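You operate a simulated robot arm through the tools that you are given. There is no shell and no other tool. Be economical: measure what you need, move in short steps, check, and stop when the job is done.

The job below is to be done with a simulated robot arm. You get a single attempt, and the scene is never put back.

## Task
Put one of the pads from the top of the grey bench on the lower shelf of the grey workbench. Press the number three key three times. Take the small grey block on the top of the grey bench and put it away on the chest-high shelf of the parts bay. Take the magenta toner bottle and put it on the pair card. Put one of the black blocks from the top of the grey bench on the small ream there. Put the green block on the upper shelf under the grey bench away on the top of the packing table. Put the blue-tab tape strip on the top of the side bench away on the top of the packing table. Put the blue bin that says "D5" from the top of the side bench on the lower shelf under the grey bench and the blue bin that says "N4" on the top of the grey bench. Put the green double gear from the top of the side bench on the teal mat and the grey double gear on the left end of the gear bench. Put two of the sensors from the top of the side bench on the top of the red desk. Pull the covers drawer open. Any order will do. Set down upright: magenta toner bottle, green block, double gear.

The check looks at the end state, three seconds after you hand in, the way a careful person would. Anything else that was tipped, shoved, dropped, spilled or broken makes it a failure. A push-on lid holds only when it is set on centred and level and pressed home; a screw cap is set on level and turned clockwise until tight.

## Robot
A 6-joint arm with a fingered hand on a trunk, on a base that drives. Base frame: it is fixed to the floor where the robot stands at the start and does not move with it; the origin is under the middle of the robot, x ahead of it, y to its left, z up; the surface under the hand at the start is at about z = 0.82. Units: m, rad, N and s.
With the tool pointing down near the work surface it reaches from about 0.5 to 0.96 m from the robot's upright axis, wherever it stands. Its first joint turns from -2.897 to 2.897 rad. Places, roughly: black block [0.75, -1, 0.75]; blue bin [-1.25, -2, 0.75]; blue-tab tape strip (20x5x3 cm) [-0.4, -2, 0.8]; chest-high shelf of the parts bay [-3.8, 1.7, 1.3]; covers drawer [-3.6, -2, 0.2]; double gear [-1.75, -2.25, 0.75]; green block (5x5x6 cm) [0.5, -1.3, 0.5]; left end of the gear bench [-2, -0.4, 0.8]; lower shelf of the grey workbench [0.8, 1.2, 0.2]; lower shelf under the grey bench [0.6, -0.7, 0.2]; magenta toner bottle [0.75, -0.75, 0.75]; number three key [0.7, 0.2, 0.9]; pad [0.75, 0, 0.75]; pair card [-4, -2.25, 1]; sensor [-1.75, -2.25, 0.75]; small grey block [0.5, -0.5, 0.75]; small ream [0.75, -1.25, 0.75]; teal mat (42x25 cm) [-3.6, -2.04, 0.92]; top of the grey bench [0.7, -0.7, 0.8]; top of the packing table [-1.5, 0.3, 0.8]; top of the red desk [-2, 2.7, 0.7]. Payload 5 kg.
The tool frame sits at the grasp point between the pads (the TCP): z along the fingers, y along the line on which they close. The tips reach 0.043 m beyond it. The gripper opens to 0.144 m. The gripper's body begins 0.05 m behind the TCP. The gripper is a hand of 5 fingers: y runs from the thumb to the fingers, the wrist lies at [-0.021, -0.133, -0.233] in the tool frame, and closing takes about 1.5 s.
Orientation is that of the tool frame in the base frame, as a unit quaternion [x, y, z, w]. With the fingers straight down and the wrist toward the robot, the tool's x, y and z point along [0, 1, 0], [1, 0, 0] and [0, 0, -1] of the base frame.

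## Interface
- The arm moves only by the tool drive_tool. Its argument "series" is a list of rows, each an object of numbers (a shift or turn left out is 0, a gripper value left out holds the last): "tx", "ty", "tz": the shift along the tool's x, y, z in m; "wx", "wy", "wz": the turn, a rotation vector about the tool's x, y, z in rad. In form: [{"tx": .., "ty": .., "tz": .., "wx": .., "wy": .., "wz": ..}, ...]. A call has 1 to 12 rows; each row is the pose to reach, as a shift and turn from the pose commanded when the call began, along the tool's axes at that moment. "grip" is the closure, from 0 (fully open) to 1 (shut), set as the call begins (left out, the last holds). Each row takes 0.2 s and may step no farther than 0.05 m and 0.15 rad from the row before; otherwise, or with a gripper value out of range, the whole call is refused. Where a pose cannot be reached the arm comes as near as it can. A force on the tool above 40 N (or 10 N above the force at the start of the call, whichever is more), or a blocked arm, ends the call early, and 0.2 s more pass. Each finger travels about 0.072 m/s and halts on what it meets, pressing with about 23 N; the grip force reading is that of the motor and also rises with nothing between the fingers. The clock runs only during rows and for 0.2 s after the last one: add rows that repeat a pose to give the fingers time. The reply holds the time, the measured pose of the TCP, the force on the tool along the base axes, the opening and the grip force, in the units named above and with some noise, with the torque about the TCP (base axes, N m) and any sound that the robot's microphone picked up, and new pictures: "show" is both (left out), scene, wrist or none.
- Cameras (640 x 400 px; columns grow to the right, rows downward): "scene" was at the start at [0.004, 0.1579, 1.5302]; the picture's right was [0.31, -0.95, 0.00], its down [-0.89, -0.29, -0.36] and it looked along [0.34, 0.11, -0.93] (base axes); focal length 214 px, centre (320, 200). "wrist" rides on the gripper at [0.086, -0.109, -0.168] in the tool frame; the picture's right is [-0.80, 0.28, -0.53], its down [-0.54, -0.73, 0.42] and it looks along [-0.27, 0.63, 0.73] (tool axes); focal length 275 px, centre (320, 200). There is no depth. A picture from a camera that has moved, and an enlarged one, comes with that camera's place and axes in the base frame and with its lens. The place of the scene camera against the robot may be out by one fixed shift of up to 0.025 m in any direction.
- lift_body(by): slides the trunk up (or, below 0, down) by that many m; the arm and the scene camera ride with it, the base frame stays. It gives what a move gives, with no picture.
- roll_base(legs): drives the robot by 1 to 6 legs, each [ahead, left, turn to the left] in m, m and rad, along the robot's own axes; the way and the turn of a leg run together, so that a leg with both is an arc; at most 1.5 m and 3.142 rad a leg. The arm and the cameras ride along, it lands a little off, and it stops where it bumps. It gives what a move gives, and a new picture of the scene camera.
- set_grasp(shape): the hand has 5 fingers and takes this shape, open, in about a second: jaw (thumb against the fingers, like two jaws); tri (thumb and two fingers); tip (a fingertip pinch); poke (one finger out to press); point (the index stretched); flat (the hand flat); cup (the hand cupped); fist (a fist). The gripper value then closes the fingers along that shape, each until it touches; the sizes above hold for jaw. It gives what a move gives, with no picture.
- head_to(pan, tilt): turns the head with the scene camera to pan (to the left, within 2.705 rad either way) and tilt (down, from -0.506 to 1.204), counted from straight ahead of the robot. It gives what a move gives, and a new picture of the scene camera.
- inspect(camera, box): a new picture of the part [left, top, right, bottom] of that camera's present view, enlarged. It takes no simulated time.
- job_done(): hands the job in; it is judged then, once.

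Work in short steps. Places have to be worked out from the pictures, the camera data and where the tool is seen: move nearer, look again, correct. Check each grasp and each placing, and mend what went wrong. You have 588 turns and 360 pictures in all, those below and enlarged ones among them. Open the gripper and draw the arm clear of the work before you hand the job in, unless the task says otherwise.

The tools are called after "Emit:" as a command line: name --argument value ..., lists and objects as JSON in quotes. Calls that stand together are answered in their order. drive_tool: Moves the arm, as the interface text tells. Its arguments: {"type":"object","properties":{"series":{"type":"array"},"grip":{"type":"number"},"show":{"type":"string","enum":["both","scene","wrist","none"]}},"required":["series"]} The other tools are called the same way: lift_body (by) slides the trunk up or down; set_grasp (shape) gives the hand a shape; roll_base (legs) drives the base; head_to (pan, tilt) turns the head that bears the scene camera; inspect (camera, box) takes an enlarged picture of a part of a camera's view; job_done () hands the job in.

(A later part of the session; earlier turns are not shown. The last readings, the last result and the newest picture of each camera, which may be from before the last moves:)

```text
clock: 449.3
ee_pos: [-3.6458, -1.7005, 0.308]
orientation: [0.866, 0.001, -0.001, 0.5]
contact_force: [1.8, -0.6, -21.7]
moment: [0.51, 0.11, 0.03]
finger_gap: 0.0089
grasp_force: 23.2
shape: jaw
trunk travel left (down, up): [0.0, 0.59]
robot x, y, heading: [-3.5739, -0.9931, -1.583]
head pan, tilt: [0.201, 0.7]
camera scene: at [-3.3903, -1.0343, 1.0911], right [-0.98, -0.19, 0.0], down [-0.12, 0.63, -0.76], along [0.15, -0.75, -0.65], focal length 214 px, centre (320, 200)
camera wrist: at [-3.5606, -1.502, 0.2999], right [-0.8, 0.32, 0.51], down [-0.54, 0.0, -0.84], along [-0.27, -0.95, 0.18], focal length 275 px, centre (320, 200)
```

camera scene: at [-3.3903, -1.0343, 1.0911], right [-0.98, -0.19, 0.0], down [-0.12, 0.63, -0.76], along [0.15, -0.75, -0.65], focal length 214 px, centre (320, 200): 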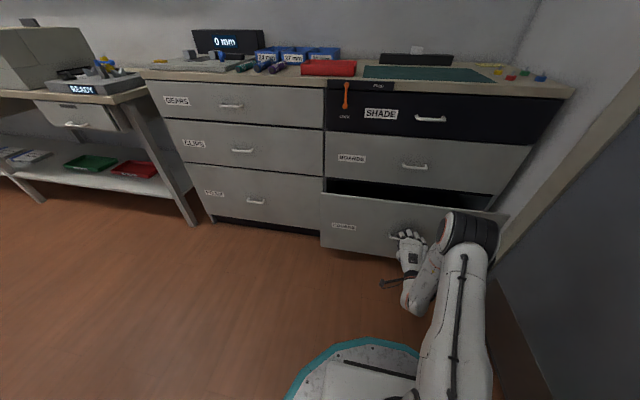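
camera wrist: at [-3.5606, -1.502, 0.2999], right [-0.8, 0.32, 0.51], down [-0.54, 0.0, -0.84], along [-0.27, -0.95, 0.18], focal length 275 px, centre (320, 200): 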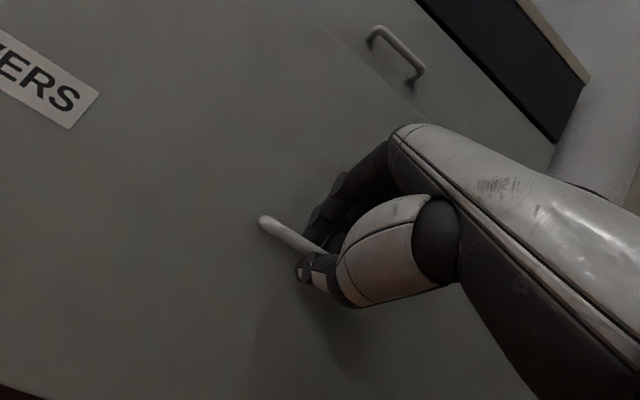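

The drawer slides well. Since I still need to stand close to this cabinet for the mat and card, I'll push it back for now and open it at the very end.

Emit:
drive_tool --series '[{"ty": 0.01, "tz": 0.0173}, {"ty": 0.02, "tz": 0.0346}, {"ty": 0.03, "tz": 0.052}, {"ty": 0.04, "tz": 0.069}, {"ty": 0.05, "tz": 0.0866}, {"ty": 0.058, "tz": 0.1}]' --show "none"

Emit:
drive_tool --series '[{}, {}, {}]' --grip 0.6 --show "none"

Emit:
drive_tool --series '[{"ty": -0.02, "tz": -0.035}, {"ty": -0.045, "tz": -0.078}, {"ty": -0.06, "tz": -0.12}]' --show "both"

```text
clock: 450.7
ee_pos: [-3.6462, -1.8168, 0.3087]
orientation: [0.866, 0.002, -0.001, 0.5]
contact_force: [1.3, -3.6, -22.1]
moment: [0.39, 0.13, 0.04]
finger_gap: 0.0087
grasp_force: 23.2
shape: jaw
trunk travel left (down, up): [0.0, 0.59]
robot x, y, heading: [-3.5752, -0.9953, -1.579]
head pan, tilt: [0.201, 0.7]
```

```text
clock: 451.5
ee_pos: [-3.6453, -1.8156, 0.3128]
orientation: [0.865, 0.001, -0.002, 0.502]
contact_force: [-0.1, 18.6, 3.2]
moment: [-0.34, -0.05, 0.05]
finger_gap: 0.0547
grasp_force: 0.0
shape: jaw
trunk travel left (down, up): [0.0, 0.59]
robot x, y, heading: [-3.5718, -0.9908, -1.581]
head pan, tilt: [0.201, 0.7]
```

```text
clock: 452.3
ee_pos: [-3.6451, -1.682, 0.3186]
orientation: [0.865, 0.002, -0.001, 0.502]
contact_force: [0.6, 0.8, 0.3]
moment: [0.0, -0.02, -0.01]
finger_gap: 0.0574
grasp_force: 0.1
shape: jaw
trunk travel left (down, up): [0.0, 0.59]
robot x, y, heading: [-3.5766, -0.9933, -1.579]
head pan, tilt: [0.201, 0.7]
camera scene: at [-3.3902, -1.0332, 1.0911], right [-0.98, -0.19, 0.0], down [-0.12, 0.63, -0.76], along [0.15, -0.75, -0.64], focal length 214 px, centre (320, 200)
camera wrist: at [-3.5604, -1.4826, 0.3092], right [-0.8, 0.32, 0.51], down [-0.55, -0.01, -0.84], along [-0.26, -0.95, 0.18], focal length 275 px, centre (320, 200)
```

scene: 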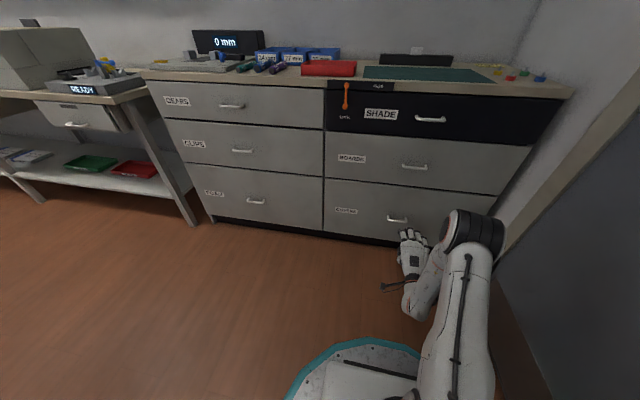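
wrist: 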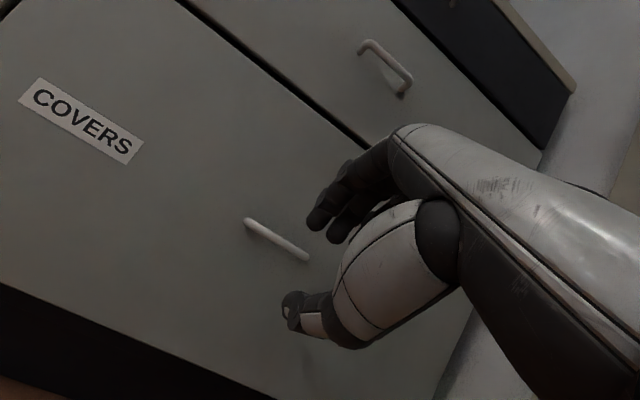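

Emit:
roll_base --legs '[[-0.3, 0.02, 0]]'

Emit:
drive_tool --series '[{"wx": 0.13, "ty": 0.02}, {"wx": 0.26, "ty": 0.04}, {"wx": 0.39, "ty": 0.06}, {"wx": 0.52, "ty": 0.08}, {"wx": 0.65, "ty": 0.1}, {"wx": 0.78, "ty": 0.12}, {"wx": 0.91, "ty": 0.12}, {"wx": 1.047, "ty": 0.12}]' --show "none"

Emit:
lift_body --by 0.4

Emit:
lift_body --by 0.19

Emit:
drive_tool --series '[{"tz": -0.02}]' --show "both"

```text
clock: 454.2
ee_pos: [-3.6219, -1.428, 0.3176]
orientation: [0.866, 0.002, 0.0, 0.5]
contact_force: [0.2, -0.5, -0.6]
moment: [-0.03, 0.01, 0.0]
finger_gap: 0.0576
grasp_force: 0.1
shape: jaw
trunk travel left (down, up): [0.0, 0.59]
robot x, y, heading: [-3.553, -0.7402, -1.572]
head pan, tilt: [0.201, 0.7]
stopped in leg 1: the robot was blocked; the commanded pose is now the measured one
camera scene: at [-3.3692, -0.7798, 1.0912], right [-0.98, -0.2, 0.0], down [-0.13, 0.63, -0.76], along [0.15, -0.75, -0.64], focal length 214 px, centre (320, 200)
```

scene: 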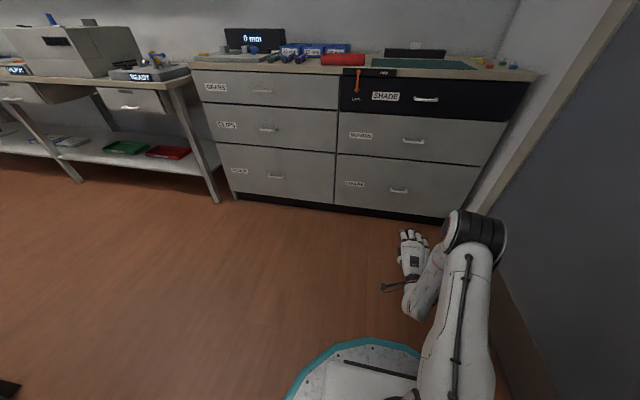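

```text
clock: 456.0
ee_pos: [-3.6014, -1.4964, 0.4293]
orientation: [0.995, -0.018, 0.061, 0.075]
contact_force: [-0.4, 2.0, -3.1]
moment: [-0.18, 0.01, 0.07]
finger_gap: 0.0576
grasp_force: 0.2
shape: jaw
out of reach, approached as far as the arm can: row 7, 8
trunk travel left (down, up): [0.0, 0.59]
robot x, y, heading: [-3.5546, -0.7372, -1.575]
head pan, tilt: [0.201, 0.7]
```

```text
clock: 459.8
ee_pos: [-3.6059, -1.4897, 0.8236]
orientation: [0.997, 0.024, 0.021, 0.064]
contact_force: [0.1, 0.9, -0.5]
moment: [0.0, 0.01, 0.04]
finger_gap: 0.0573
grasp_force: 0.1
shape: jaw
trunk travel left (down, up): [-0.4, 0.19]
robot x, y, heading: [-3.5529, -0.7395, -1.573]
head pan, tilt: [0.201, 0.7]
```

```text
clock: 461.9
ee_pos: [-3.6056, -1.4895, 1.0126]
orientation: [0.998, 0.023, 0.021, 0.063]
contact_force: [-0.3, -0.4, 0.0]
moment: [0.0, 0.03, 0.03]
finger_gap: 0.0576
grasp_force: 0.0
shape: jaw
trunk travel left (down, up): [-0.59, 0.0]
robot x, y, heading: [-3.5528, -0.7428, -1.572]
head pan, tilt: [0.201, 0.7]
```

```text
clock: 462.3
ee_pos: [-3.6069, -1.4869, 1.0323]
orientation: [0.997, 0.023, 0.021, 0.064]
contact_force: [0.1, -0.2, -0.2]
moment: [0.02, 0.0, 0.02]
finger_gap: 0.0575
grasp_force: 0.1
shape: jaw
trunk travel left (down, up): [-0.59, 0.0]
robot x, y, heading: [-3.5524, -0.7389, -1.577]
head pan, tilt: [0.201, 0.7]
camera scene: at [-3.3692, -0.7797, 1.6811], right [-0.98, -0.2, 0.0], down [-0.13, 0.63, -0.76], along [0.15, -0.75, -0.64], focal length 214 px, centre (320, 200)
camera wrist: at [-3.5342, -1.3553, 1.1893], right [-0.81, -0.25, 0.53], down [-0.55, 0.64, -0.53], along [-0.21, -0.73, -0.66], focal length 275 px, centre (320, 200)
```

scene: 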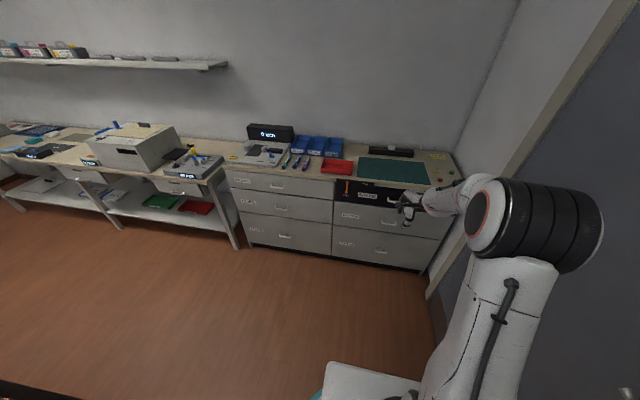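
wrist: 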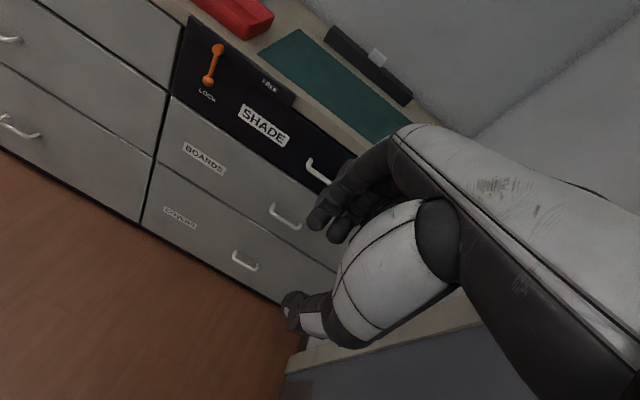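

Emit:
inspect --camera "scene" --box '[220, 110, 480, 210]'

Emit:
inspect --camera "scene" --box '[60, 100, 240, 210]'

```text
2.46 times, centred on (350, 160) of scene
camera zoom: at [-3.3692, -0.7797, 1.6811], right [-0.98, -0.2, 0.0], down [-0.13, 0.63, -0.76], along [0.15, -0.75, -0.64], focal length 528 px, centre (246, 298)
```

zoom: 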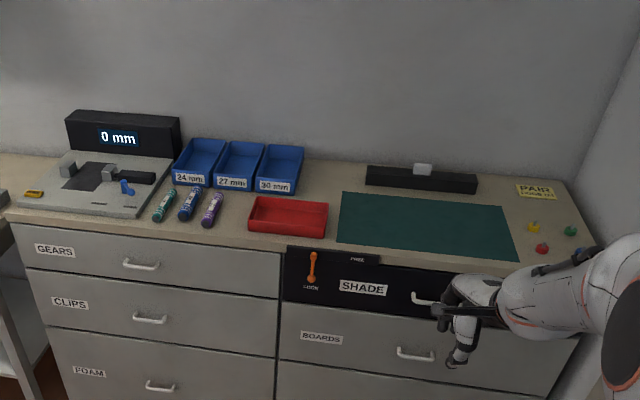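

```text
3.56 times, centred on (150, 155) of scene
camera zoom: at [-3.3692, -0.7797, 1.6811], right [-0.98, -0.2, 0.0], down [-0.13, 0.63, -0.76], along [0.15, -0.75, -0.64], focal length 763 px, centre (924, 360)
```

zoom: 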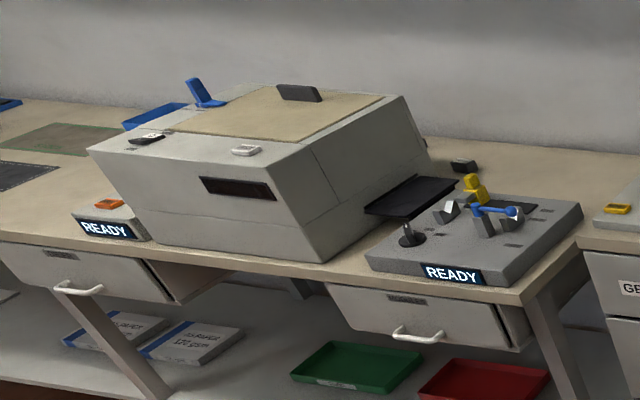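

Pair card is at about (-3.90, -2.28). Now go to the side bench to find gears and sensors.

Emit:
roll_base --legs '[[0.42, 0.5, 0], [0.05, 1.1, 0]]'

Emit:
head_to --pan 0.3 --tilt 0.7

Emit:
inspect --camera "scene" --box '[200, 100, 440, 250]'

```text
clock: 471.2
ee_pos: [-1.9997, -1.9642, 1.0323]
orientation: [0.997, 0.022, 0.021, 0.064]
contact_force: [0.3, 0.1, -0.3]
moment: [-0.02, -0.01, -0.01]
finger_gap: 0.0577
grasp_force: 0.0
shape: jaw
trunk travel left (down, up): [-0.59, 0.0]
robot x, y, heading: [-1.9414, -1.2146, -1.576]
head pan, tilt: [0.201, 0.7]
camera scene: at [-1.7598, -1.2573, 1.6811], right [-0.98, -0.19, 0.0], down [-0.12, 0.63, -0.76], along [0.15, -0.75, -0.64], focal length 214 px, centre (320, 200)
```

scene: 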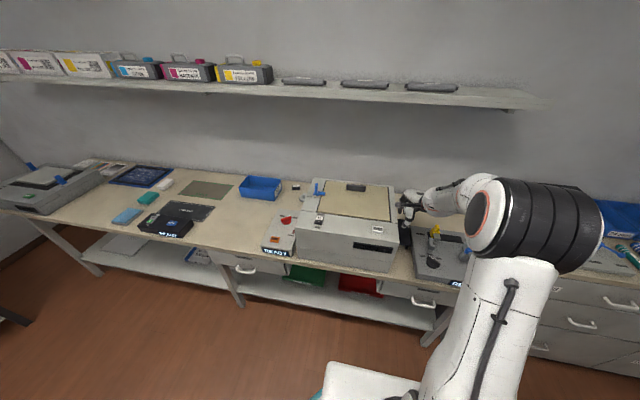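

```text
clock: 471.9
ee_pos: [-1.9994, -1.9642, 1.0327]
orientation: [0.997, 0.023, 0.021, 0.065]
contact_force: [-0.8, -0.8, 0.3]
moment: [-0.05, 0.01, 0.0]
finger_gap: 0.0575
grasp_force: 0.1
shape: jaw
trunk travel left (down, up): [-0.59, 0.0]
robot x, y, heading: [-1.9422, -1.216, -1.579]
head pan, tilt: [0.3, 0.7]
camera scene: at [-1.7518, -1.2553, 1.6812], right [-0.96, -0.29, 0.0], down [-0.19, 0.62, -0.76], along [0.22, -0.73, -0.64], focal length 214 px, centre (320, 200)
```

scene: 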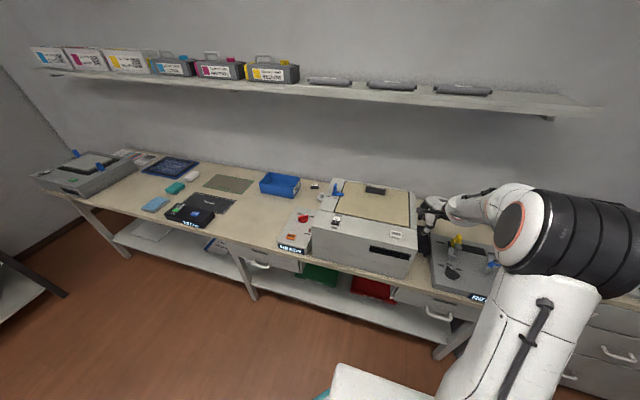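

```text
2.67 times, centred on (320, 175) of scene
camera zoom: at [-1.7518, -1.2553, 1.6812], right [-0.96, -0.29, 0.0], down [-0.19, 0.62, -0.76], along [0.22, -0.73, -0.64], focal length 572 px, centre (320, 267)
```

zoom: 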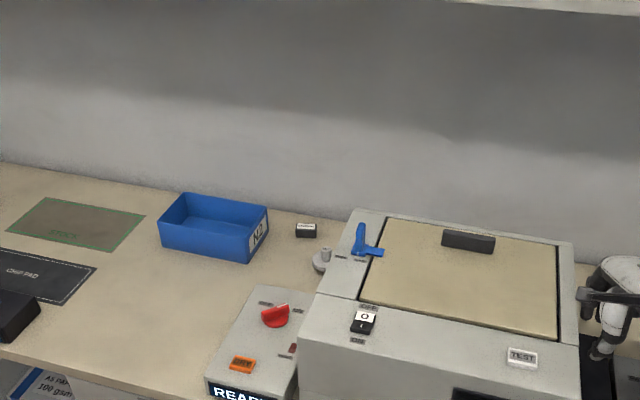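

Emit:
inspect --camera "wrist" --box '[0, 0, 640, 400]'

Emit:
head_to --pan -0.15 --tilt 0.75

```text
1.00 times, centred on (320, 200) of wrist (not enlarged: the box is as wide or as high as the picture)
camera zoom: at [-1.9262, -1.8326, 1.1893], right [-0.81, -0.25, 0.53], down [-0.55, 0.64, -0.53], along [-0.21, -0.73, -0.66], focal length 275 px, centre (320, 200)
```

zoom: 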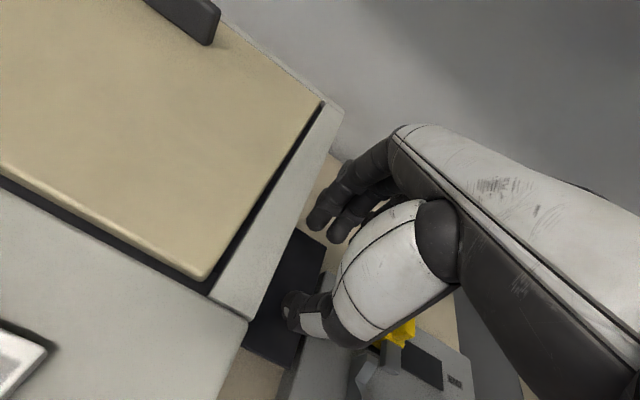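

```text
clock: 472.8
ee_pos: [-1.9991, -1.9642, 1.0335]
orientation: [0.997, 0.022, 0.022, 0.064]
contact_force: [-0.6, 1.6, 0.6]
moment: [-0.01, -0.03, 0.03]
finger_gap: 0.0576
grasp_force: 0.1
shape: jaw
trunk travel left (down, up): [-0.59, 0.0]
robot x, y, heading: [-1.9457, -1.2178, -1.575]
head pan, tilt: [-0.15, 0.75]
camera scene: at [-1.7892, -1.2558, 1.6769], right [-0.99, 0.15, 0.0], down [0.11, 0.67, -0.73], along [-0.11, -0.72, -0.68], focal length 214 px, centre (320, 200)
```

scene: 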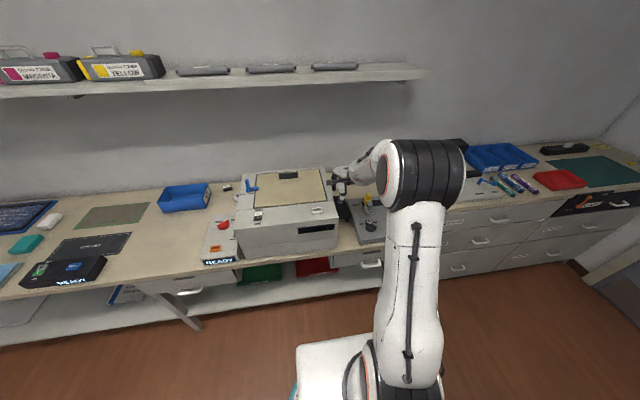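

Emit:
drive_tool --series '[{"tz": -0.045}, {"tz": -0.09}, {"tz": -0.13}, {"tz": -0.16}]' --show "none"

Emit:
roll_base --legs '[[0, 0.25, 0], [0.05, 0, 0]]'

Emit:
drive_tool --series '[{"ty": 0.04}, {"ty": 0.08}, {"ty": 0.1}]' --show "wrist"

```text
clock: 473.8
ee_pos: [-2.0072, -1.9448, 1.1897]
orientation: [0.997, 0.023, 0.021, 0.064]
contact_force: [0.1, 0.2, -0.5]
moment: [-0.08, -0.02, -0.01]
finger_gap: 0.0574
grasp_force: 0.0
shape: jaw
trunk travel left (down, up): [-0.59, 0.0]
robot x, y, heading: [-1.9464, -1.216, -1.573]
head pan, tilt: [-0.15, 0.75]
```

```text
clock: 476.1
ee_pos: [-1.7561, -1.9977, 1.1898]
orientation: [0.998, 0.021, 0.022, 0.064]
contact_force: [0.3, 0.0, -0.5]
moment: [0.04, -0.02, -0.02]
finger_gap: 0.0577
grasp_force: 0.1
shape: jaw
trunk travel left (down, up): [-0.59, 0.0]
robot x, y, heading: [-1.6911, -1.2694, -1.573]
head pan, tilt: [-0.15, 0.75]
camera scene: at [-1.5383, -1.3081, 1.6769], right [-0.99, 0.15, 0.0], down [0.11, 0.67, -0.73], along [-0.11, -0.72, -0.68], focal length 214 px, centre (320, 200)
```

scene: 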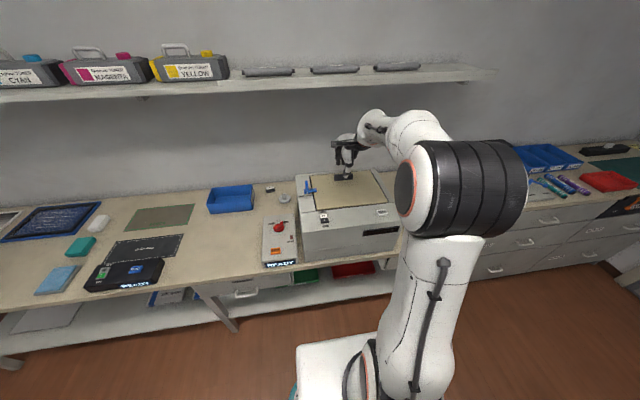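

```text
clock: 476.9
ee_pos: [-1.7507, -2.0962, 1.2024]
orientation: [0.998, 0.021, 0.021, 0.063]
contact_force: [0.3, -0.1, -0.5]
moment: [0.01, 0.0, -0.05]
finger_gap: 0.0575
grasp_force: 0.0
shape: jaw
trunk travel left (down, up): [-0.59, 0.0]
robot x, y, heading: [-1.6912, -1.2726, -1.575]
head pan, tilt: [-0.15, 0.75]
camera wrist: at [-1.6777, -1.9641, 1.3592], right [-0.81, -0.25, 0.53], down [-0.55, 0.64, -0.53], along [-0.21, -0.73, -0.66], focal length 275 px, centre (320, 200)
```

wrist: 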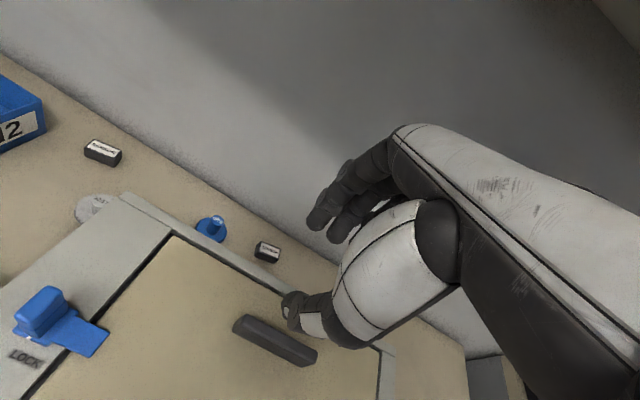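

Emit:
roll_base --legs '[[0, -0.22, 0]]'

Emit:
inspect --camera "wrist" --box '[0, 0, 640, 400]'

```text
clock: 478.6
ee_pos: [-1.9742, -2.0933, 1.2022]
orientation: [0.997, 0.022, 0.021, 0.065]
contact_force: [-0.5, 0.2, -0.2]
moment: [0.01, -0.04, 0.03]
finger_gap: 0.0577
grasp_force: 0.0
shape: jaw
trunk travel left (down, up): [-0.59, 0.0]
robot x, y, heading: [-1.9138, -1.2694, -1.579]
head pan, tilt: [-0.15, 0.75]
camera scene: at [-1.761, -1.3057, 1.677], right [-0.99, 0.16, 0.0], down [0.11, 0.67, -0.73], along [-0.11, -0.72, -0.68], focal length 214 px, centre (320, 200)
```

scene: 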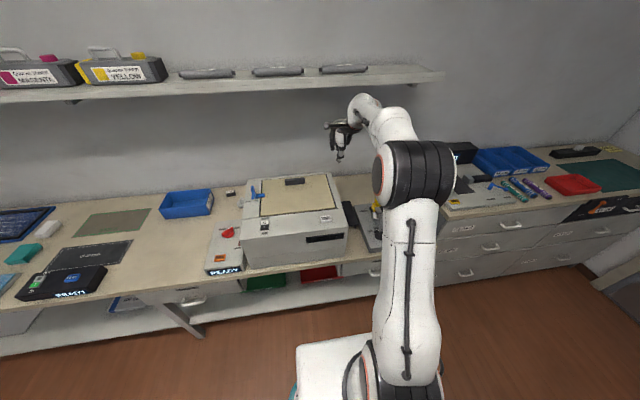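

```text
1.00 times, centred on (320, 200) of wrist (not enlarged: the box is as wide or as high as the picture)
camera zoom: at [-1.9019, -1.9622, 1.3595], right [-0.81, -0.25, 0.53], down [-0.55, 0.64, -0.53], along [-0.21, -0.73, -0.66], focal length 275 px, centre (320, 200)
```

zoom: 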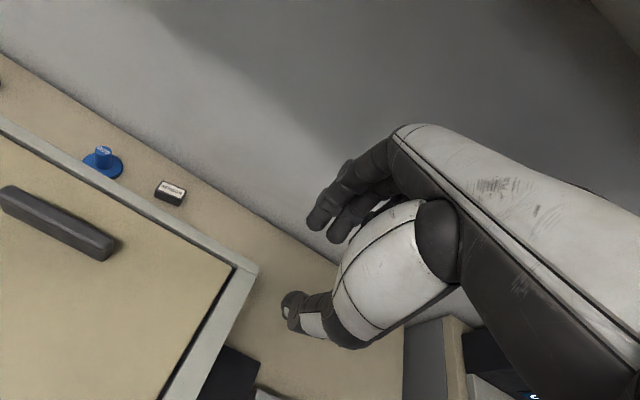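

Emit:
roll_base --legs '[[0, -0.25, 0]]'

Emit:
inspect --camera "wrist" --box '[0, 0, 640, 400]'

Emit:
inspect --camera "scene" --box '[160, 150, 420, 280]'

```text
clock: 480.5
ee_pos: [-2.2218, -2.0922, 1.2034]
orientation: [0.997, 0.022, 0.021, 0.064]
contact_force: [-0.2, -0.1, -0.6]
moment: [0.0, -0.04, 0.02]
finger_gap: 0.0574
grasp_force: 0.0
shape: jaw
trunk travel left (down, up): [-0.59, 0.0]
robot x, y, heading: [-2.1628, -1.269, -1.575]
head pan, tilt: [-0.15, 0.75]
camera scene: at [-2.0091, -1.3039, 1.677], right [-0.99, 0.16, 0.0], down [0.11, 0.67, -0.73], along [-0.11, -0.72, -0.68], focal length 214 px, centre (320, 200)
```

scene: 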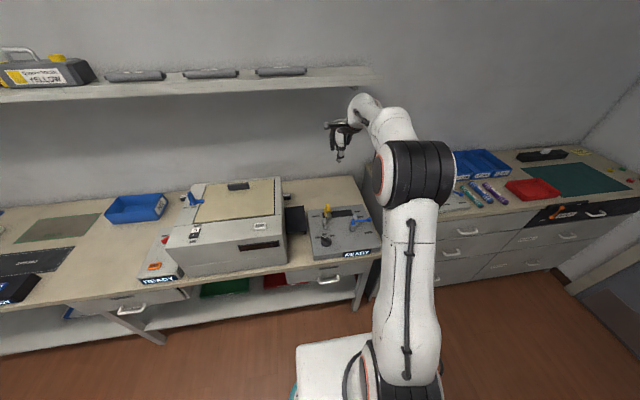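

```text
1.00 times, centred on (320, 200) of wrist (not enlarged: the box is as wide or as high as the picture)
camera zoom: at [-2.1492, -1.9605, 1.3595], right [-0.81, -0.25, 0.53], down [-0.55, 0.64, -0.53], along [-0.21, -0.73, -0.66], focal length 275 px, centre (320, 200)
```

zoom: 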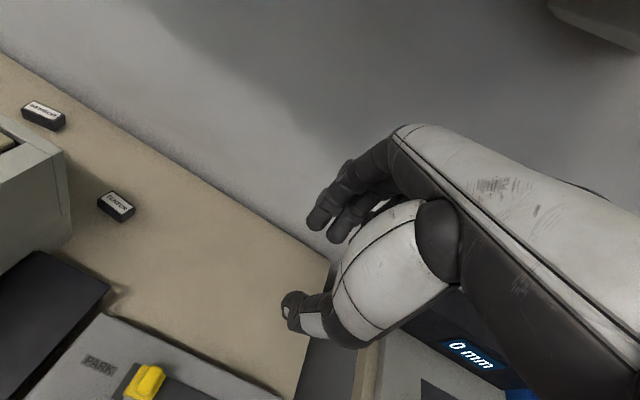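

```text
2.46 times, centred on (290, 215) of scene
camera zoom: at [-2.0091, -1.3039, 1.677], right [-0.99, 0.16, 0.0], down [0.11, 0.67, -0.73], along [-0.11, -0.72, -0.68], focal length 528 px, centre (394, 163)
```

zoom: 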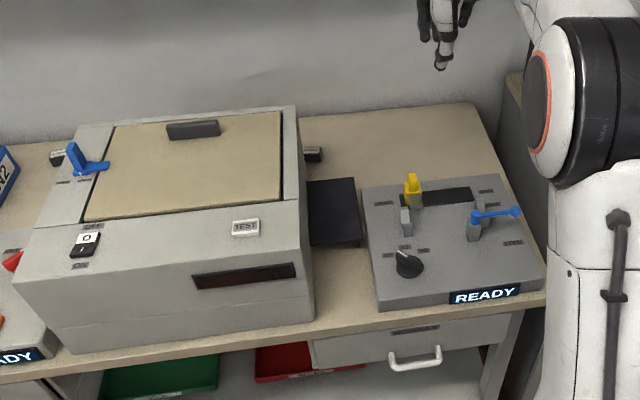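

Sensors at x≈-1.41, -1.77, -1.97; grey gear at x≈-1.49, blue at -1.65. I'll look along the strip behind the printer from the east to find the green gear.

Emit:
drive_tool --series '[{"ty": -0.04}, {"ty": -0.08}, {"ty": -0.12}]' --show "none"

Emit:
roll_base --legs '[[0, 1.07, 0]]'

Emit:
drive_tool --series '[{"wz": 0.14}, {"wz": 0.28}, {"wz": 0.42}, {"wz": 0.56}, {"wz": 0.7}, {"wz": 0.84}, {"wz": 0.98}, {"wz": 1.12}, {"wz": 1.26}, {"wz": 1.4}]' --show "wrist"

```text
clock: 481.3
ee_pos: [-2.2274, -1.9724, 1.1869]
orientation: [0.997, 0.022, 0.021, 0.065]
contact_force: [0.2, -0.8, 1.5]
moment: [0.0, 0.0, 0.01]
finger_gap: 0.0575
grasp_force: 0.1
shape: jaw
trunk travel left (down, up): [-0.59, 0.0]
robot x, y, heading: [-2.159, -1.2661, -1.579]
head pan, tilt: [-0.15, 0.75]
```

```text
clock: 486.8
ee_pos: [-1.1553, -1.9824, 1.1869]
orientation: [0.997, 0.019, 0.021, 0.065]
contact_force: [-0.2, -0.2, 0.1]
moment: [0.0, -0.02, -0.03]
finger_gap: 0.0574
grasp_force: 0.1
shape: jaw
trunk travel left (down, up): [-0.59, 0.0]
robot x, y, heading: [-1.0852, -1.2783, -1.579]
head pan, tilt: [-0.15, 0.75]
camera scene: at [-0.9322, -1.3146, 1.6769], right [-0.99, 0.16, 0.0], down [0.11, 0.67, -0.73], along [-0.12, -0.72, -0.68], focal length 214 px, centre (320, 200)
```

scene: 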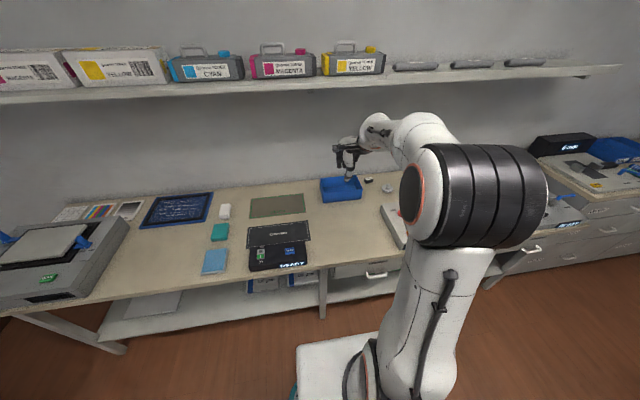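

```text
clock: 489.0
ee_pos: [-1.1694, -1.9772, 1.1732]
orientation: [0.995, -0.071, 0.033, 0.067]
contact_force: [0.5, -0.6, 0.8]
moment: [-0.02, -0.01, -0.01]
finger_gap: 0.0575
grasp_force: 0.0
shape: jaw
out of reach, approached as far as the arm can: row 2, 3, 4, 5, 6, 7, 8, 9, 10
trunk travel left (down, up): [-0.59, 0.0]
robot x, y, heading: [-1.085, -1.2749, -1.583]
head pan, tilt: [-0.15, 0.75]
camera wrist: at [-1.0781, -1.86, 1.3334], right [-0.86, -0.1, 0.5], down [-0.41, 0.73, -0.55], along [-0.31, -0.68, -0.66], focal length 275 px, centre (320, 200)
```

wrist: 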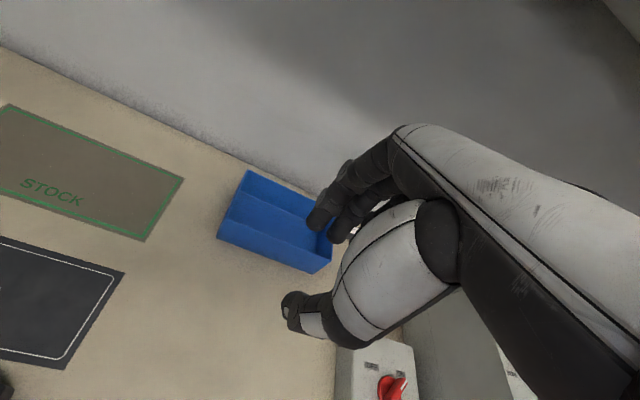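

Emit:
drive_tool --series '[{"tz": 0.04, "ty": -0.03}, {"tz": 0.08, "ty": -0.06}, {"tz": 0.1, "ty": -0.06}]' --show "none"

Emit:
drive_tool --series '[{"wz": 0.14}, {"wz": 0.28}, {"wz": 0.42}, {"wz": 0.56}, {"wz": 0.7}, {"wz": 0.84}, {"wz": 0.98}, {"wz": 1.12}, {"wz": 1.26}, {"wz": 1.35}]' --show "wrist"

```text
clock: 489.8
ee_pos: [-1.1559, -1.9326, 1.0655]
orientation: [0.995, -0.071, 0.034, 0.066]
contact_force: [0.8, 0.4, 0.2]
moment: [0.01, 0.01, 0.03]
finger_gap: 0.0576
grasp_force: 0.1
shape: jaw
trunk travel left (down, up): [-0.59, 0.0]
robot x, y, heading: [-1.0887, -1.2745, -1.584]
head pan, tilt: [-0.15, 0.75]
```

```text
clock: 492.0
ee_pos: [-1.1538, -1.9313, 1.0671]
orientation: [0.731, -0.678, 0.067, 0.031]
contact_force: [0.4, -0.3, 0.0]
moment: [-0.02, 0.02, 0.02]
finger_gap: 0.0574
grasp_force: 0.0
shape: jaw
out of reach, approached as far as the arm can: row 1, 2, 3
trunk travel left (down, up): [-0.59, 0.0]
robot x, y, heading: [-1.0868, -1.2771, -1.583]
head pan, tilt: [-0.15, 0.75]
camera wrist: at [-1.0496, -1.9858, 1.2512], right [-0.37, 0.84, 0.4], down [0.71, 0.54, -0.46], along [-0.6, 0.11, -0.79], focal length 275 px, centre (320, 200)
```

wrist: 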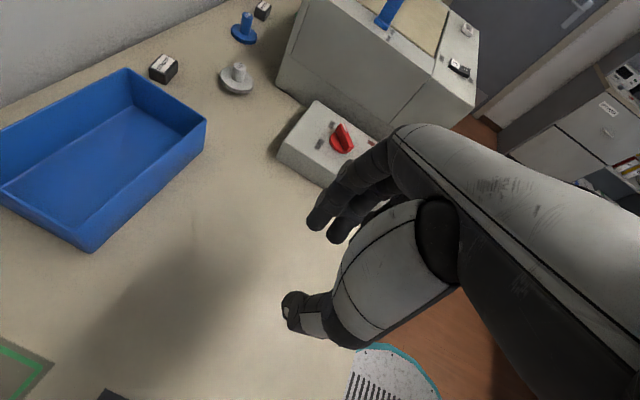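

Emit:
inspect --camera "wrist" --box '[120, 0, 340, 120]'

Emit:
drive_tool --series '[{"ty": 0.04, "tx": 0.02}, {"ty": 0.08, "tx": 0.05}, {"ty": 0.12, "tx": 0.07}]' --show "wrist"

```text
2.91 times, centred on (230, 60) of wrist
camera zoom: at [-1.0496, -1.9858, 1.2512], right [-0.37, 0.84, 0.4], down [0.71, 0.54, -0.46], along [-0.6, 0.11, -0.79], focal length 801 px, centre (582, 607)
```

zoom: 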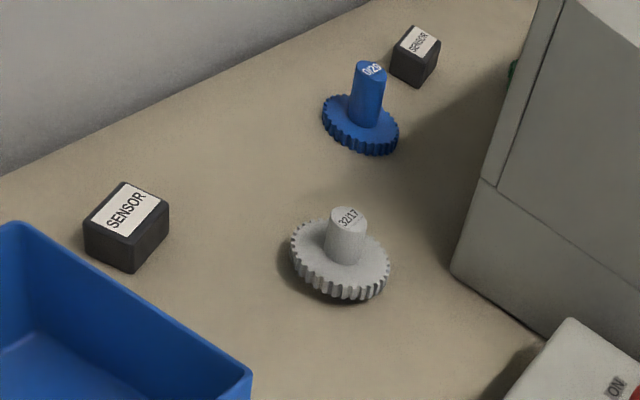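

```text
clock: 492.8
ee_pos: [-1.2693, -2.0097, 1.0703]
orientation: [0.732, -0.677, 0.067, 0.031]
contact_force: [0.3, 0.2, 0.0]
moment: [-0.02, 0.02, 0.03]
finger_gap: 0.0575
grasp_force: 0.0
shape: jaw
trunk travel left (down, up): [-0.59, 0.0]
robot x, y, heading: [-1.0861, -1.2768, -1.583]
head pan, tilt: [-0.15, 0.75]
camera wrist: at [-1.165, -2.0636, 1.2544], right [-0.37, 0.84, 0.4], down [0.71, 0.54, -0.46], along [-0.6, 0.11, -0.79], focal length 275 px, centre (320, 200)
```

wrist: 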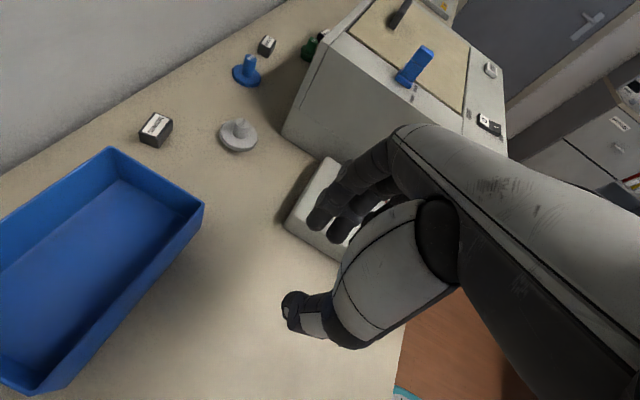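

Found all: green gear behind the printer (≈ -1.85, -2.215). Grey gear first: level the hand, raise, shift the base.

Emit:
drive_tool --series '[{"wx": -0.022, "wy": -0.07, "wz": -0.004, "tz": -0.03}, {"wx": -0.045, "wy": -0.141, "wz": -0.008, "tz": -0.05, "ty": -0.03}]' --show "none"

Emit:
roll_base --legs '[[0.04, -0.2, 0]]'

Emit:
drive_tool --series '[{"tx": 0.04}, {"tx": 0.08, "ty": 0.01}, {"tx": 0.11, "ty": 0.03}]' --show "wrist"

```text
clock: 493.4
ee_pos: [-1.2414, -2.001, 1.121]
orientation: [0.737, -0.676, -0.001, 0.0]
contact_force: [0.0, 0.1, -0.3]
moment: [-0.01, -0.02, -0.01]
finger_gap: 0.0578
grasp_force: 0.1
shape: jaw
trunk travel left (down, up): [-0.59, 0.0]
robot x, y, heading: [-1.0869, -1.2765, -1.583]
head pan, tilt: [-0.15, 0.75]
```

```text
clock: 495.0
ee_pos: [-1.441, -2.0391, 1.1215]
orientation: [0.737, -0.676, -0.001, -0.001]
contact_force: [-0.9, -0.3, -0.3]
moment: [0.0, -0.03, 0.03]
finger_gap: 0.0575
grasp_force: 0.1
shape: jaw
trunk travel left (down, up): [-0.59, 0.0]
robot x, y, heading: [-1.2887, -1.3135, -1.579]
head pan, tilt: [-0.15, 0.75]
camera scene: at [-1.1331, -1.3527, 1.677], right [-0.99, 0.16, 0.0], down [0.11, 0.67, -0.73], along [-0.12, -0.72, -0.68], focal length 214 px, centre (320, 200)
```

scene: 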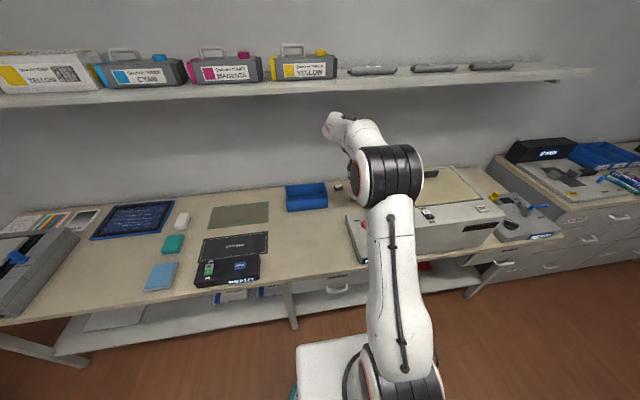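

```text
clock: 495.8
ee_pos: [-1.4614, -2.1538, 1.1216]
orientation: [0.737, -0.676, 0.0, 0.001]
contact_force: [-0.4, -1.5, 4.6]
moment: [0.28, -0.07, 0.02]
finger_gap: 0.0575
grasp_force: 0.0
shape: jaw
trunk travel left (down, up): [-0.59, 0.0]
robot x, y, heading: [-1.2925, -1.3151, -1.583]
head pan, tilt: [-0.15, 0.75]
camera wrist: at [-1.3464, -2.2304, 1.2907], right [-0.35, 0.77, 0.53], down [0.68, 0.6, -0.42], along [-0.65, 0.21, -0.73], focal length 275 px, centre (320, 200)
```

wrist: 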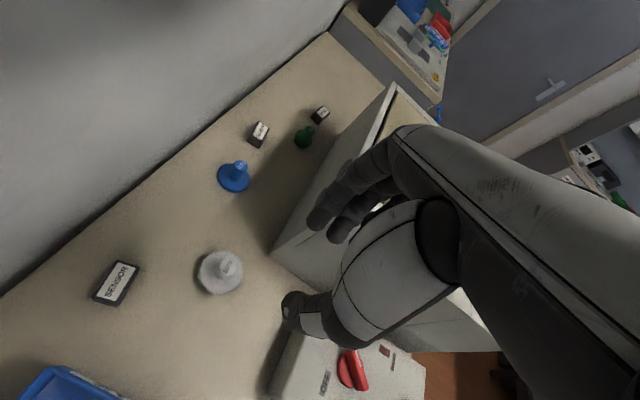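

Emit:
drive_tool --series '[{"tx": 0.018, "ty": 0.021, "tz": 0.02}, {"tx": 0.0355, "ty": 0.042, "tz": 0.05}, {"tx": 0.0355, "ty": 0.042, "tz": 0.09}, {"tx": 0.0355, "ty": 0.042, "tz": 0.13}, {"tx": 0.0355, "ty": 0.042, "tz": 0.16}]' --show "wrist"

```text
clock: 497.0
ee_pos: [-1.4863, -2.1709, 0.9588]
orientation: [0.737, -0.675, 0.0, 0.0]
contact_force: [28.0, 1.0, 6.8]
moment: [0.24, 1.31, -1.09]
finger_gap: 0.0576
grasp_force: 0.1
shape: jaw
out of reach, approached as far as the arm can: row 1, 2, 3, 4, 5
trunk travel left (down, up): [-0.59, 0.0]
robot x, y, heading: [-1.2867, -1.3163, -1.575]
head pan, tilt: [-0.15, 0.75]
camera wrist: at [-1.3717, -2.2481, 1.1286], right [-0.35, 0.77, 0.53], down [0.67, 0.6, -0.42], along [-0.65, 0.21, -0.73], focal length 275 px, centre (320, 200)
```

wrist: 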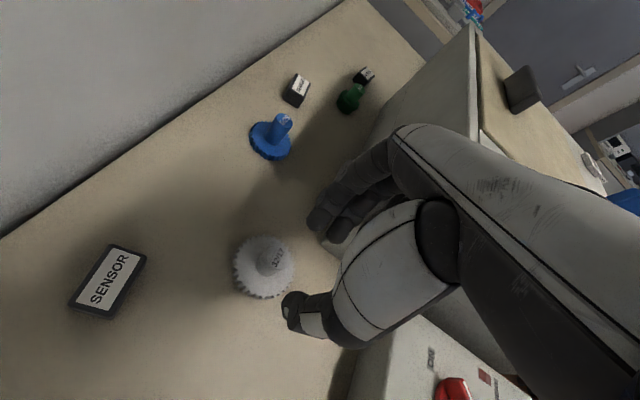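

Knuckles press the printer; raise and switch to the fore-aft grip.

Emit:
drive_tool --series '[{"ty": -0.04, "tz": -0.02}, {"ty": -0.06, "tz": -0.06}, {"ty": -0.06, "tz": -0.1, "tx": -0.03}, {"ty": -0.06, "tz": -0.13, "tx": -0.06}]' --show "none"

Emit:
drive_tool --series '[{"wz": -0.14}, {"wz": -0.28}, {"wz": -0.42}, {"wz": -0.56}, {"wz": -0.7}, {"wz": -0.84}, {"wz": -0.98}, {"wz": -1.12}, {"wz": -1.22}]' --show "wrist"

```text
clock: 498.0
ee_pos: [-1.4384, -2.1039, 1.0897]
orientation: [0.737, -0.675, -0.001, 0.001]
contact_force: [-0.2, 0.5, 0.7]
moment: [-0.04, 0.0, -0.03]
finger_gap: 0.0576
grasp_force: 0.0
shape: jaw
trunk travel left (down, up): [-0.59, 0.0]
robot x, y, heading: [-1.2857, -1.3144, -1.578]
head pan, tilt: [-0.15, 0.75]
```

```text
clock: 500.0
ee_pos: [-1.4386, -2.1065, 1.0882]
orientation: [0.991, -0.13, 0.0, 0.001]
contact_force: [-0.5, 0.3, 0.9]
moment: [0.0, 0.0, 0.05]
finger_gap: 0.0577
grasp_force: 0.1
shape: jaw
trunk travel left (down, up): [-0.59, 0.0]
robot x, y, heading: [-1.283, -1.3126, -1.585]
head pan, tilt: [-0.15, 0.75]
camera wrist: at [-1.3281, -2.024, 1.2576], right [-0.84, -0.07, 0.53], down [-0.34, 0.84, -0.42], along [-0.42, -0.54, -0.73], focal length 275 px, centre (320, 200)
```

wrist: 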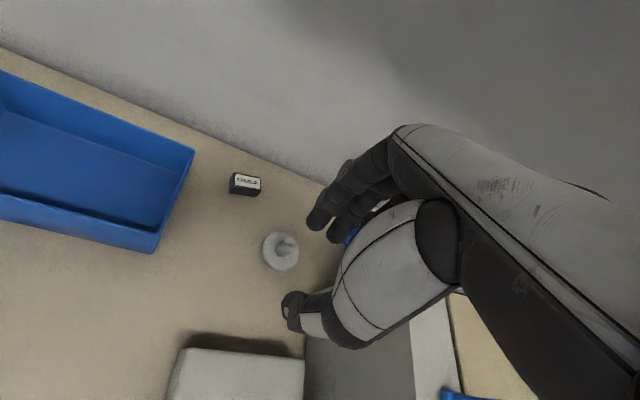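

Emit:
roll_base --legs '[[0.05, 0, 0]]'

Emit:
drive_tool --series '[{"tx": -0.02, "ty": 0.025, "tz": 0.02}, {"tx": -0.038, "ty": 0.05, "tz": 0.05}, {"tx": -0.038, "ty": 0.05, "tz": 0.09}, {"tx": -0.038, "ty": 0.05, "tz": 0.12}]' --show "wrist"

```text
clock: 500.9
ee_pos: [-1.4384, -2.1576, 1.087]
orientation: [0.991, -0.131, 0.001, 0.0]
contact_force: [-1.1, -0.6, -0.3]
moment: [0.05, 0.0, 0.0]
finger_gap: 0.0576
grasp_force: 0.1
shape: jaw
trunk travel left (down, up): [-0.59, 0.0]
robot x, y, heading: [-1.2895, -1.3661, -1.581]
head pan, tilt: [-0.15, 0.75]
camera scene: at [-1.1329, -1.4037, 1.6769], right [-0.99, 0.16, 0.0], down [0.11, 0.67, -0.73], along [-0.12, -0.72, -0.68], focal length 214 px, centre (320, 200)
```

scene: 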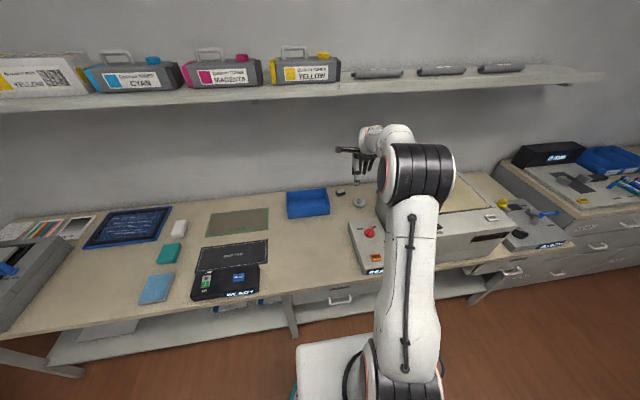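

```text
clock: 501.9
ee_pos: [-1.489, -2.1954, 0.9678]
orientation: [0.991, -0.131, 0.0, 0.001]
contact_force: [-0.6, -0.1, 1.4]
moment: [0.07, 0.0, 0.04]
finger_gap: 0.0575
grasp_force: 0.1
shape: jaw
trunk travel left (down, up): [-0.59, 0.0]
robot x, y, heading: [-1.2863, -1.3645, -1.582]
head pan, tilt: [-0.15, 0.75]
camera wrist: at [-1.3769, -2.1139, 1.1372], right [-0.84, -0.07, 0.53], down [-0.34, 0.84, -0.42], along [-0.42, -0.54, -0.73], focal length 275 px, centre (320, 200)
```

wrist: 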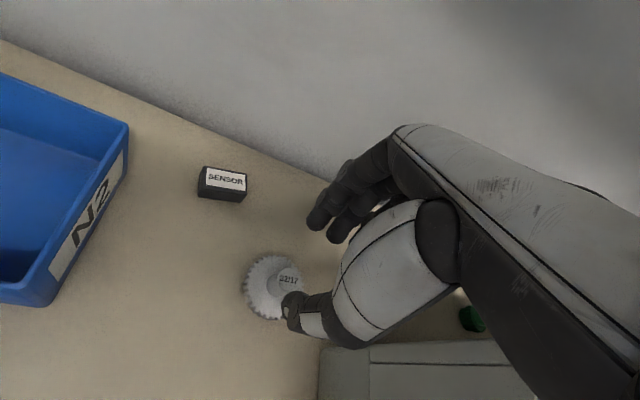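

Emit:
drive_tool --series '[{"tz": 0.03}, {"tz": 0.05}, {"tz": 0.055}]' --grip 0.7 --show "wrist"

Emit:
drive_tool --series '[{}, {}, {}, {}]' --grip 1.0 --show "wrist"

```text
clock: 502.7
ee_pos: [-1.4877, -2.1942, 0.9129]
orientation: [0.991, -0.132, 0.0, -0.001]
contact_force: [-0.4, 0.5, 0.4]
moment: [-0.01, 0.0, 0.0]
finger_gap: 0.0434
grasp_force: 0.0
shape: jaw
trunk travel left (down, up): [-0.59, 0.0]
robot x, y, heading: [-1.2861, -1.3603, -1.578]
head pan, tilt: [-0.15, 0.75]
camera wrist: at [-1.3775, -2.1127, 1.0821], right [-0.84, -0.07, 0.53], down [-0.34, 0.84, -0.42], along [-0.42, -0.54, -0.73], focal length 275 px, centre (320, 200)
```

wrist: 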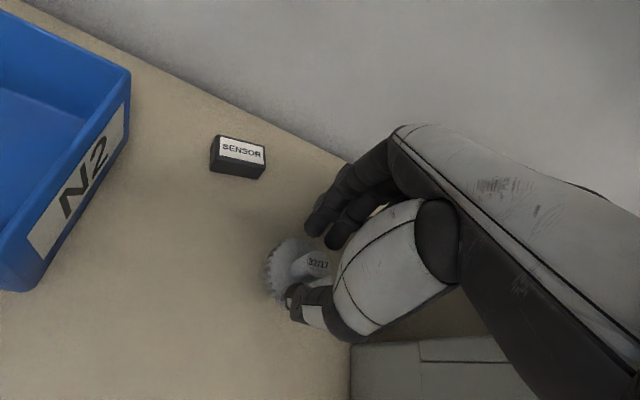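

```text
clock: 503.7
ee_pos: [-1.4893, -2.1953, 0.9135]
orientation: [0.991, -0.131, 0.0, 0.0]
contact_force: [-0.3, -0.2, 0.8]
moment: [-0.01, -0.02, 0.0]
finger_gap: 0.0147
grasp_force: 23.4
shape: jaw
trunk travel left (down, up): [-0.59, 0.0]
robot x, y, heading: [-1.2843, -1.3666, -1.579]
head pan, tilt: [-0.15, 0.75]
camera wrist: at [-1.3774, -2.1128, 1.0824], right [-0.84, -0.07, 0.53], down [-0.34, 0.84, -0.42], along [-0.42, -0.54, -0.73], focal length 275 px, centre (320, 200)
```

wrist: 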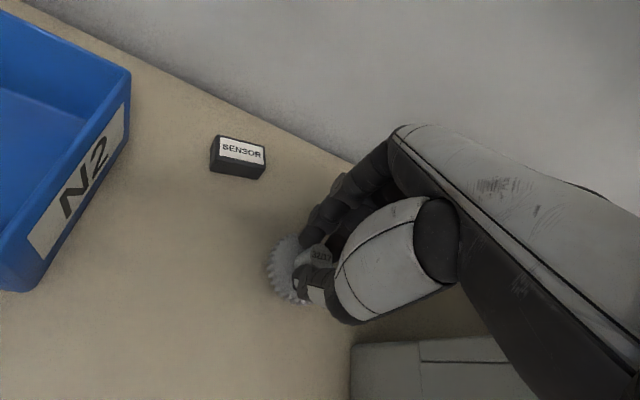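

Emit:
drive_tool --series '[{"tz": -0.04}, {"tz": -0.08}, {"tz": -0.12}, {"tz": -0.15, "ty": -0.03}, {"tz": -0.16, "ty": -0.07}, {"tz": -0.16, "ty": -0.11}, {"tz": -0.16, "ty": -0.15}, {"tz": -0.16, "ty": -0.19}, {"tz": -0.16, "ty": -0.22}]' --show "wrist"

Emit:
roll_base --legs '[[-0.1, 0.05, 0], [0, 0, 3.14]]'

Emit:
head_to --pan 0.4 --tilt 0.7

```text
clock: 505.7
ee_pos: [-1.4316, -1.982, 1.0741]
orientation: [0.991, -0.131, 0.001, 0.0]
contact_force: [-0.7, 0.5, -1.1]
moment: [0.0, 0.0, 0.01]
finger_gap: 0.0144
grasp_force: 23.4
shape: jaw
trunk travel left (down, up): [-0.59, 0.0]
robot x, y, heading: [-1.2902, -1.3656, -1.581]
head pan, tilt: [-0.15, 0.75]
camera wrist: at [-1.321, -1.8995, 1.2432], right [-0.84, -0.07, 0.53], down [-0.34, 0.84, -0.42], along [-0.42, -0.54, -0.73], focal length 275 px, centre (320, 200)
```

wrist: 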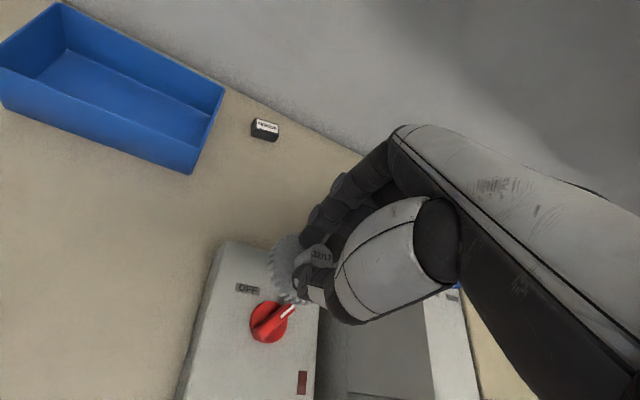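

```text
clock: 514.3
ee_pos: [-1.0889, -0.6468, 1.0742]
orientation: [0.133, 0.991, 0.0, 0.001]
contact_force: [0.4, 0.6, -0.3]
moment: [0.0, -0.01, -0.04]
finger_gap: 0.0143
grasp_force: 22.6
shape: jaw
trunk travel left (down, up): [-0.59, 0.0]
robot x, y, heading: [-1.2348, -1.2658, 1.559]
head pan, tilt: [-0.15, 0.75]
camera scene: at [-1.368, -1.2549, 1.6769], right [0.99, -0.16, 0.0], down [-0.11, -0.67, -0.73], along [0.12, 0.72, -0.68], focal length 214 px, centre (320, 200)
```

scene: 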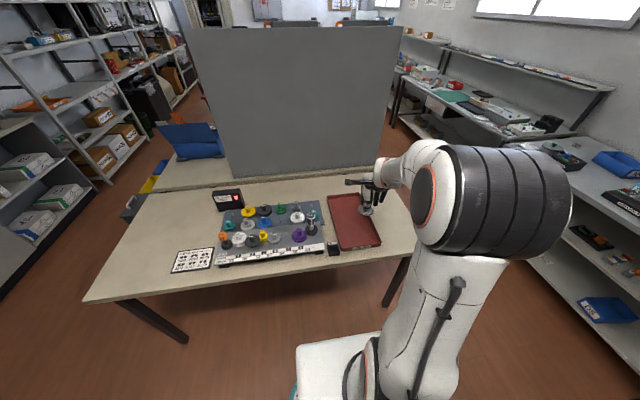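

```text
clock: 515.2
ee_pos: [-1.0889, -0.6463, 1.0734]
orientation: [0.134, 0.991, 0.0, 0.0]
contact_force: [-0.3, 0.5, -0.6]
moment: [0.02, -0.01, -0.01]
finger_gap: 0.0143
grasp_force: 23.0
shape: jaw
trunk travel left (down, up): [-0.59, 0.0]
robot x, y, heading: [-1.2372, -1.2655, 1.555]
head pan, tilt: [0.4, 0.7]
camera scene: at [-1.4134, -1.2579, 1.6812], right [0.93, 0.38, 0.0], down [0.24, -0.6, -0.76], along [-0.29, 0.71, -0.64], focal length 214 px, centre (320, 200)
```

scene: 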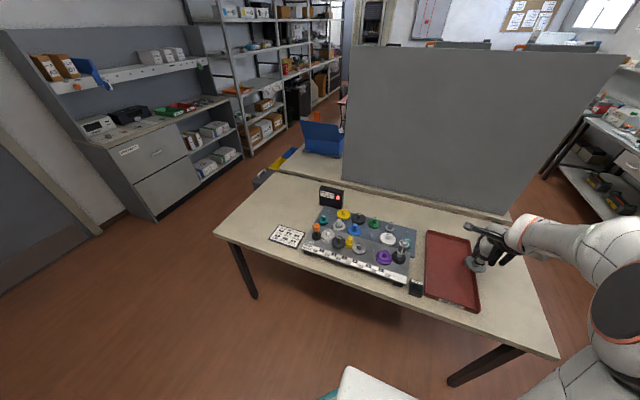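

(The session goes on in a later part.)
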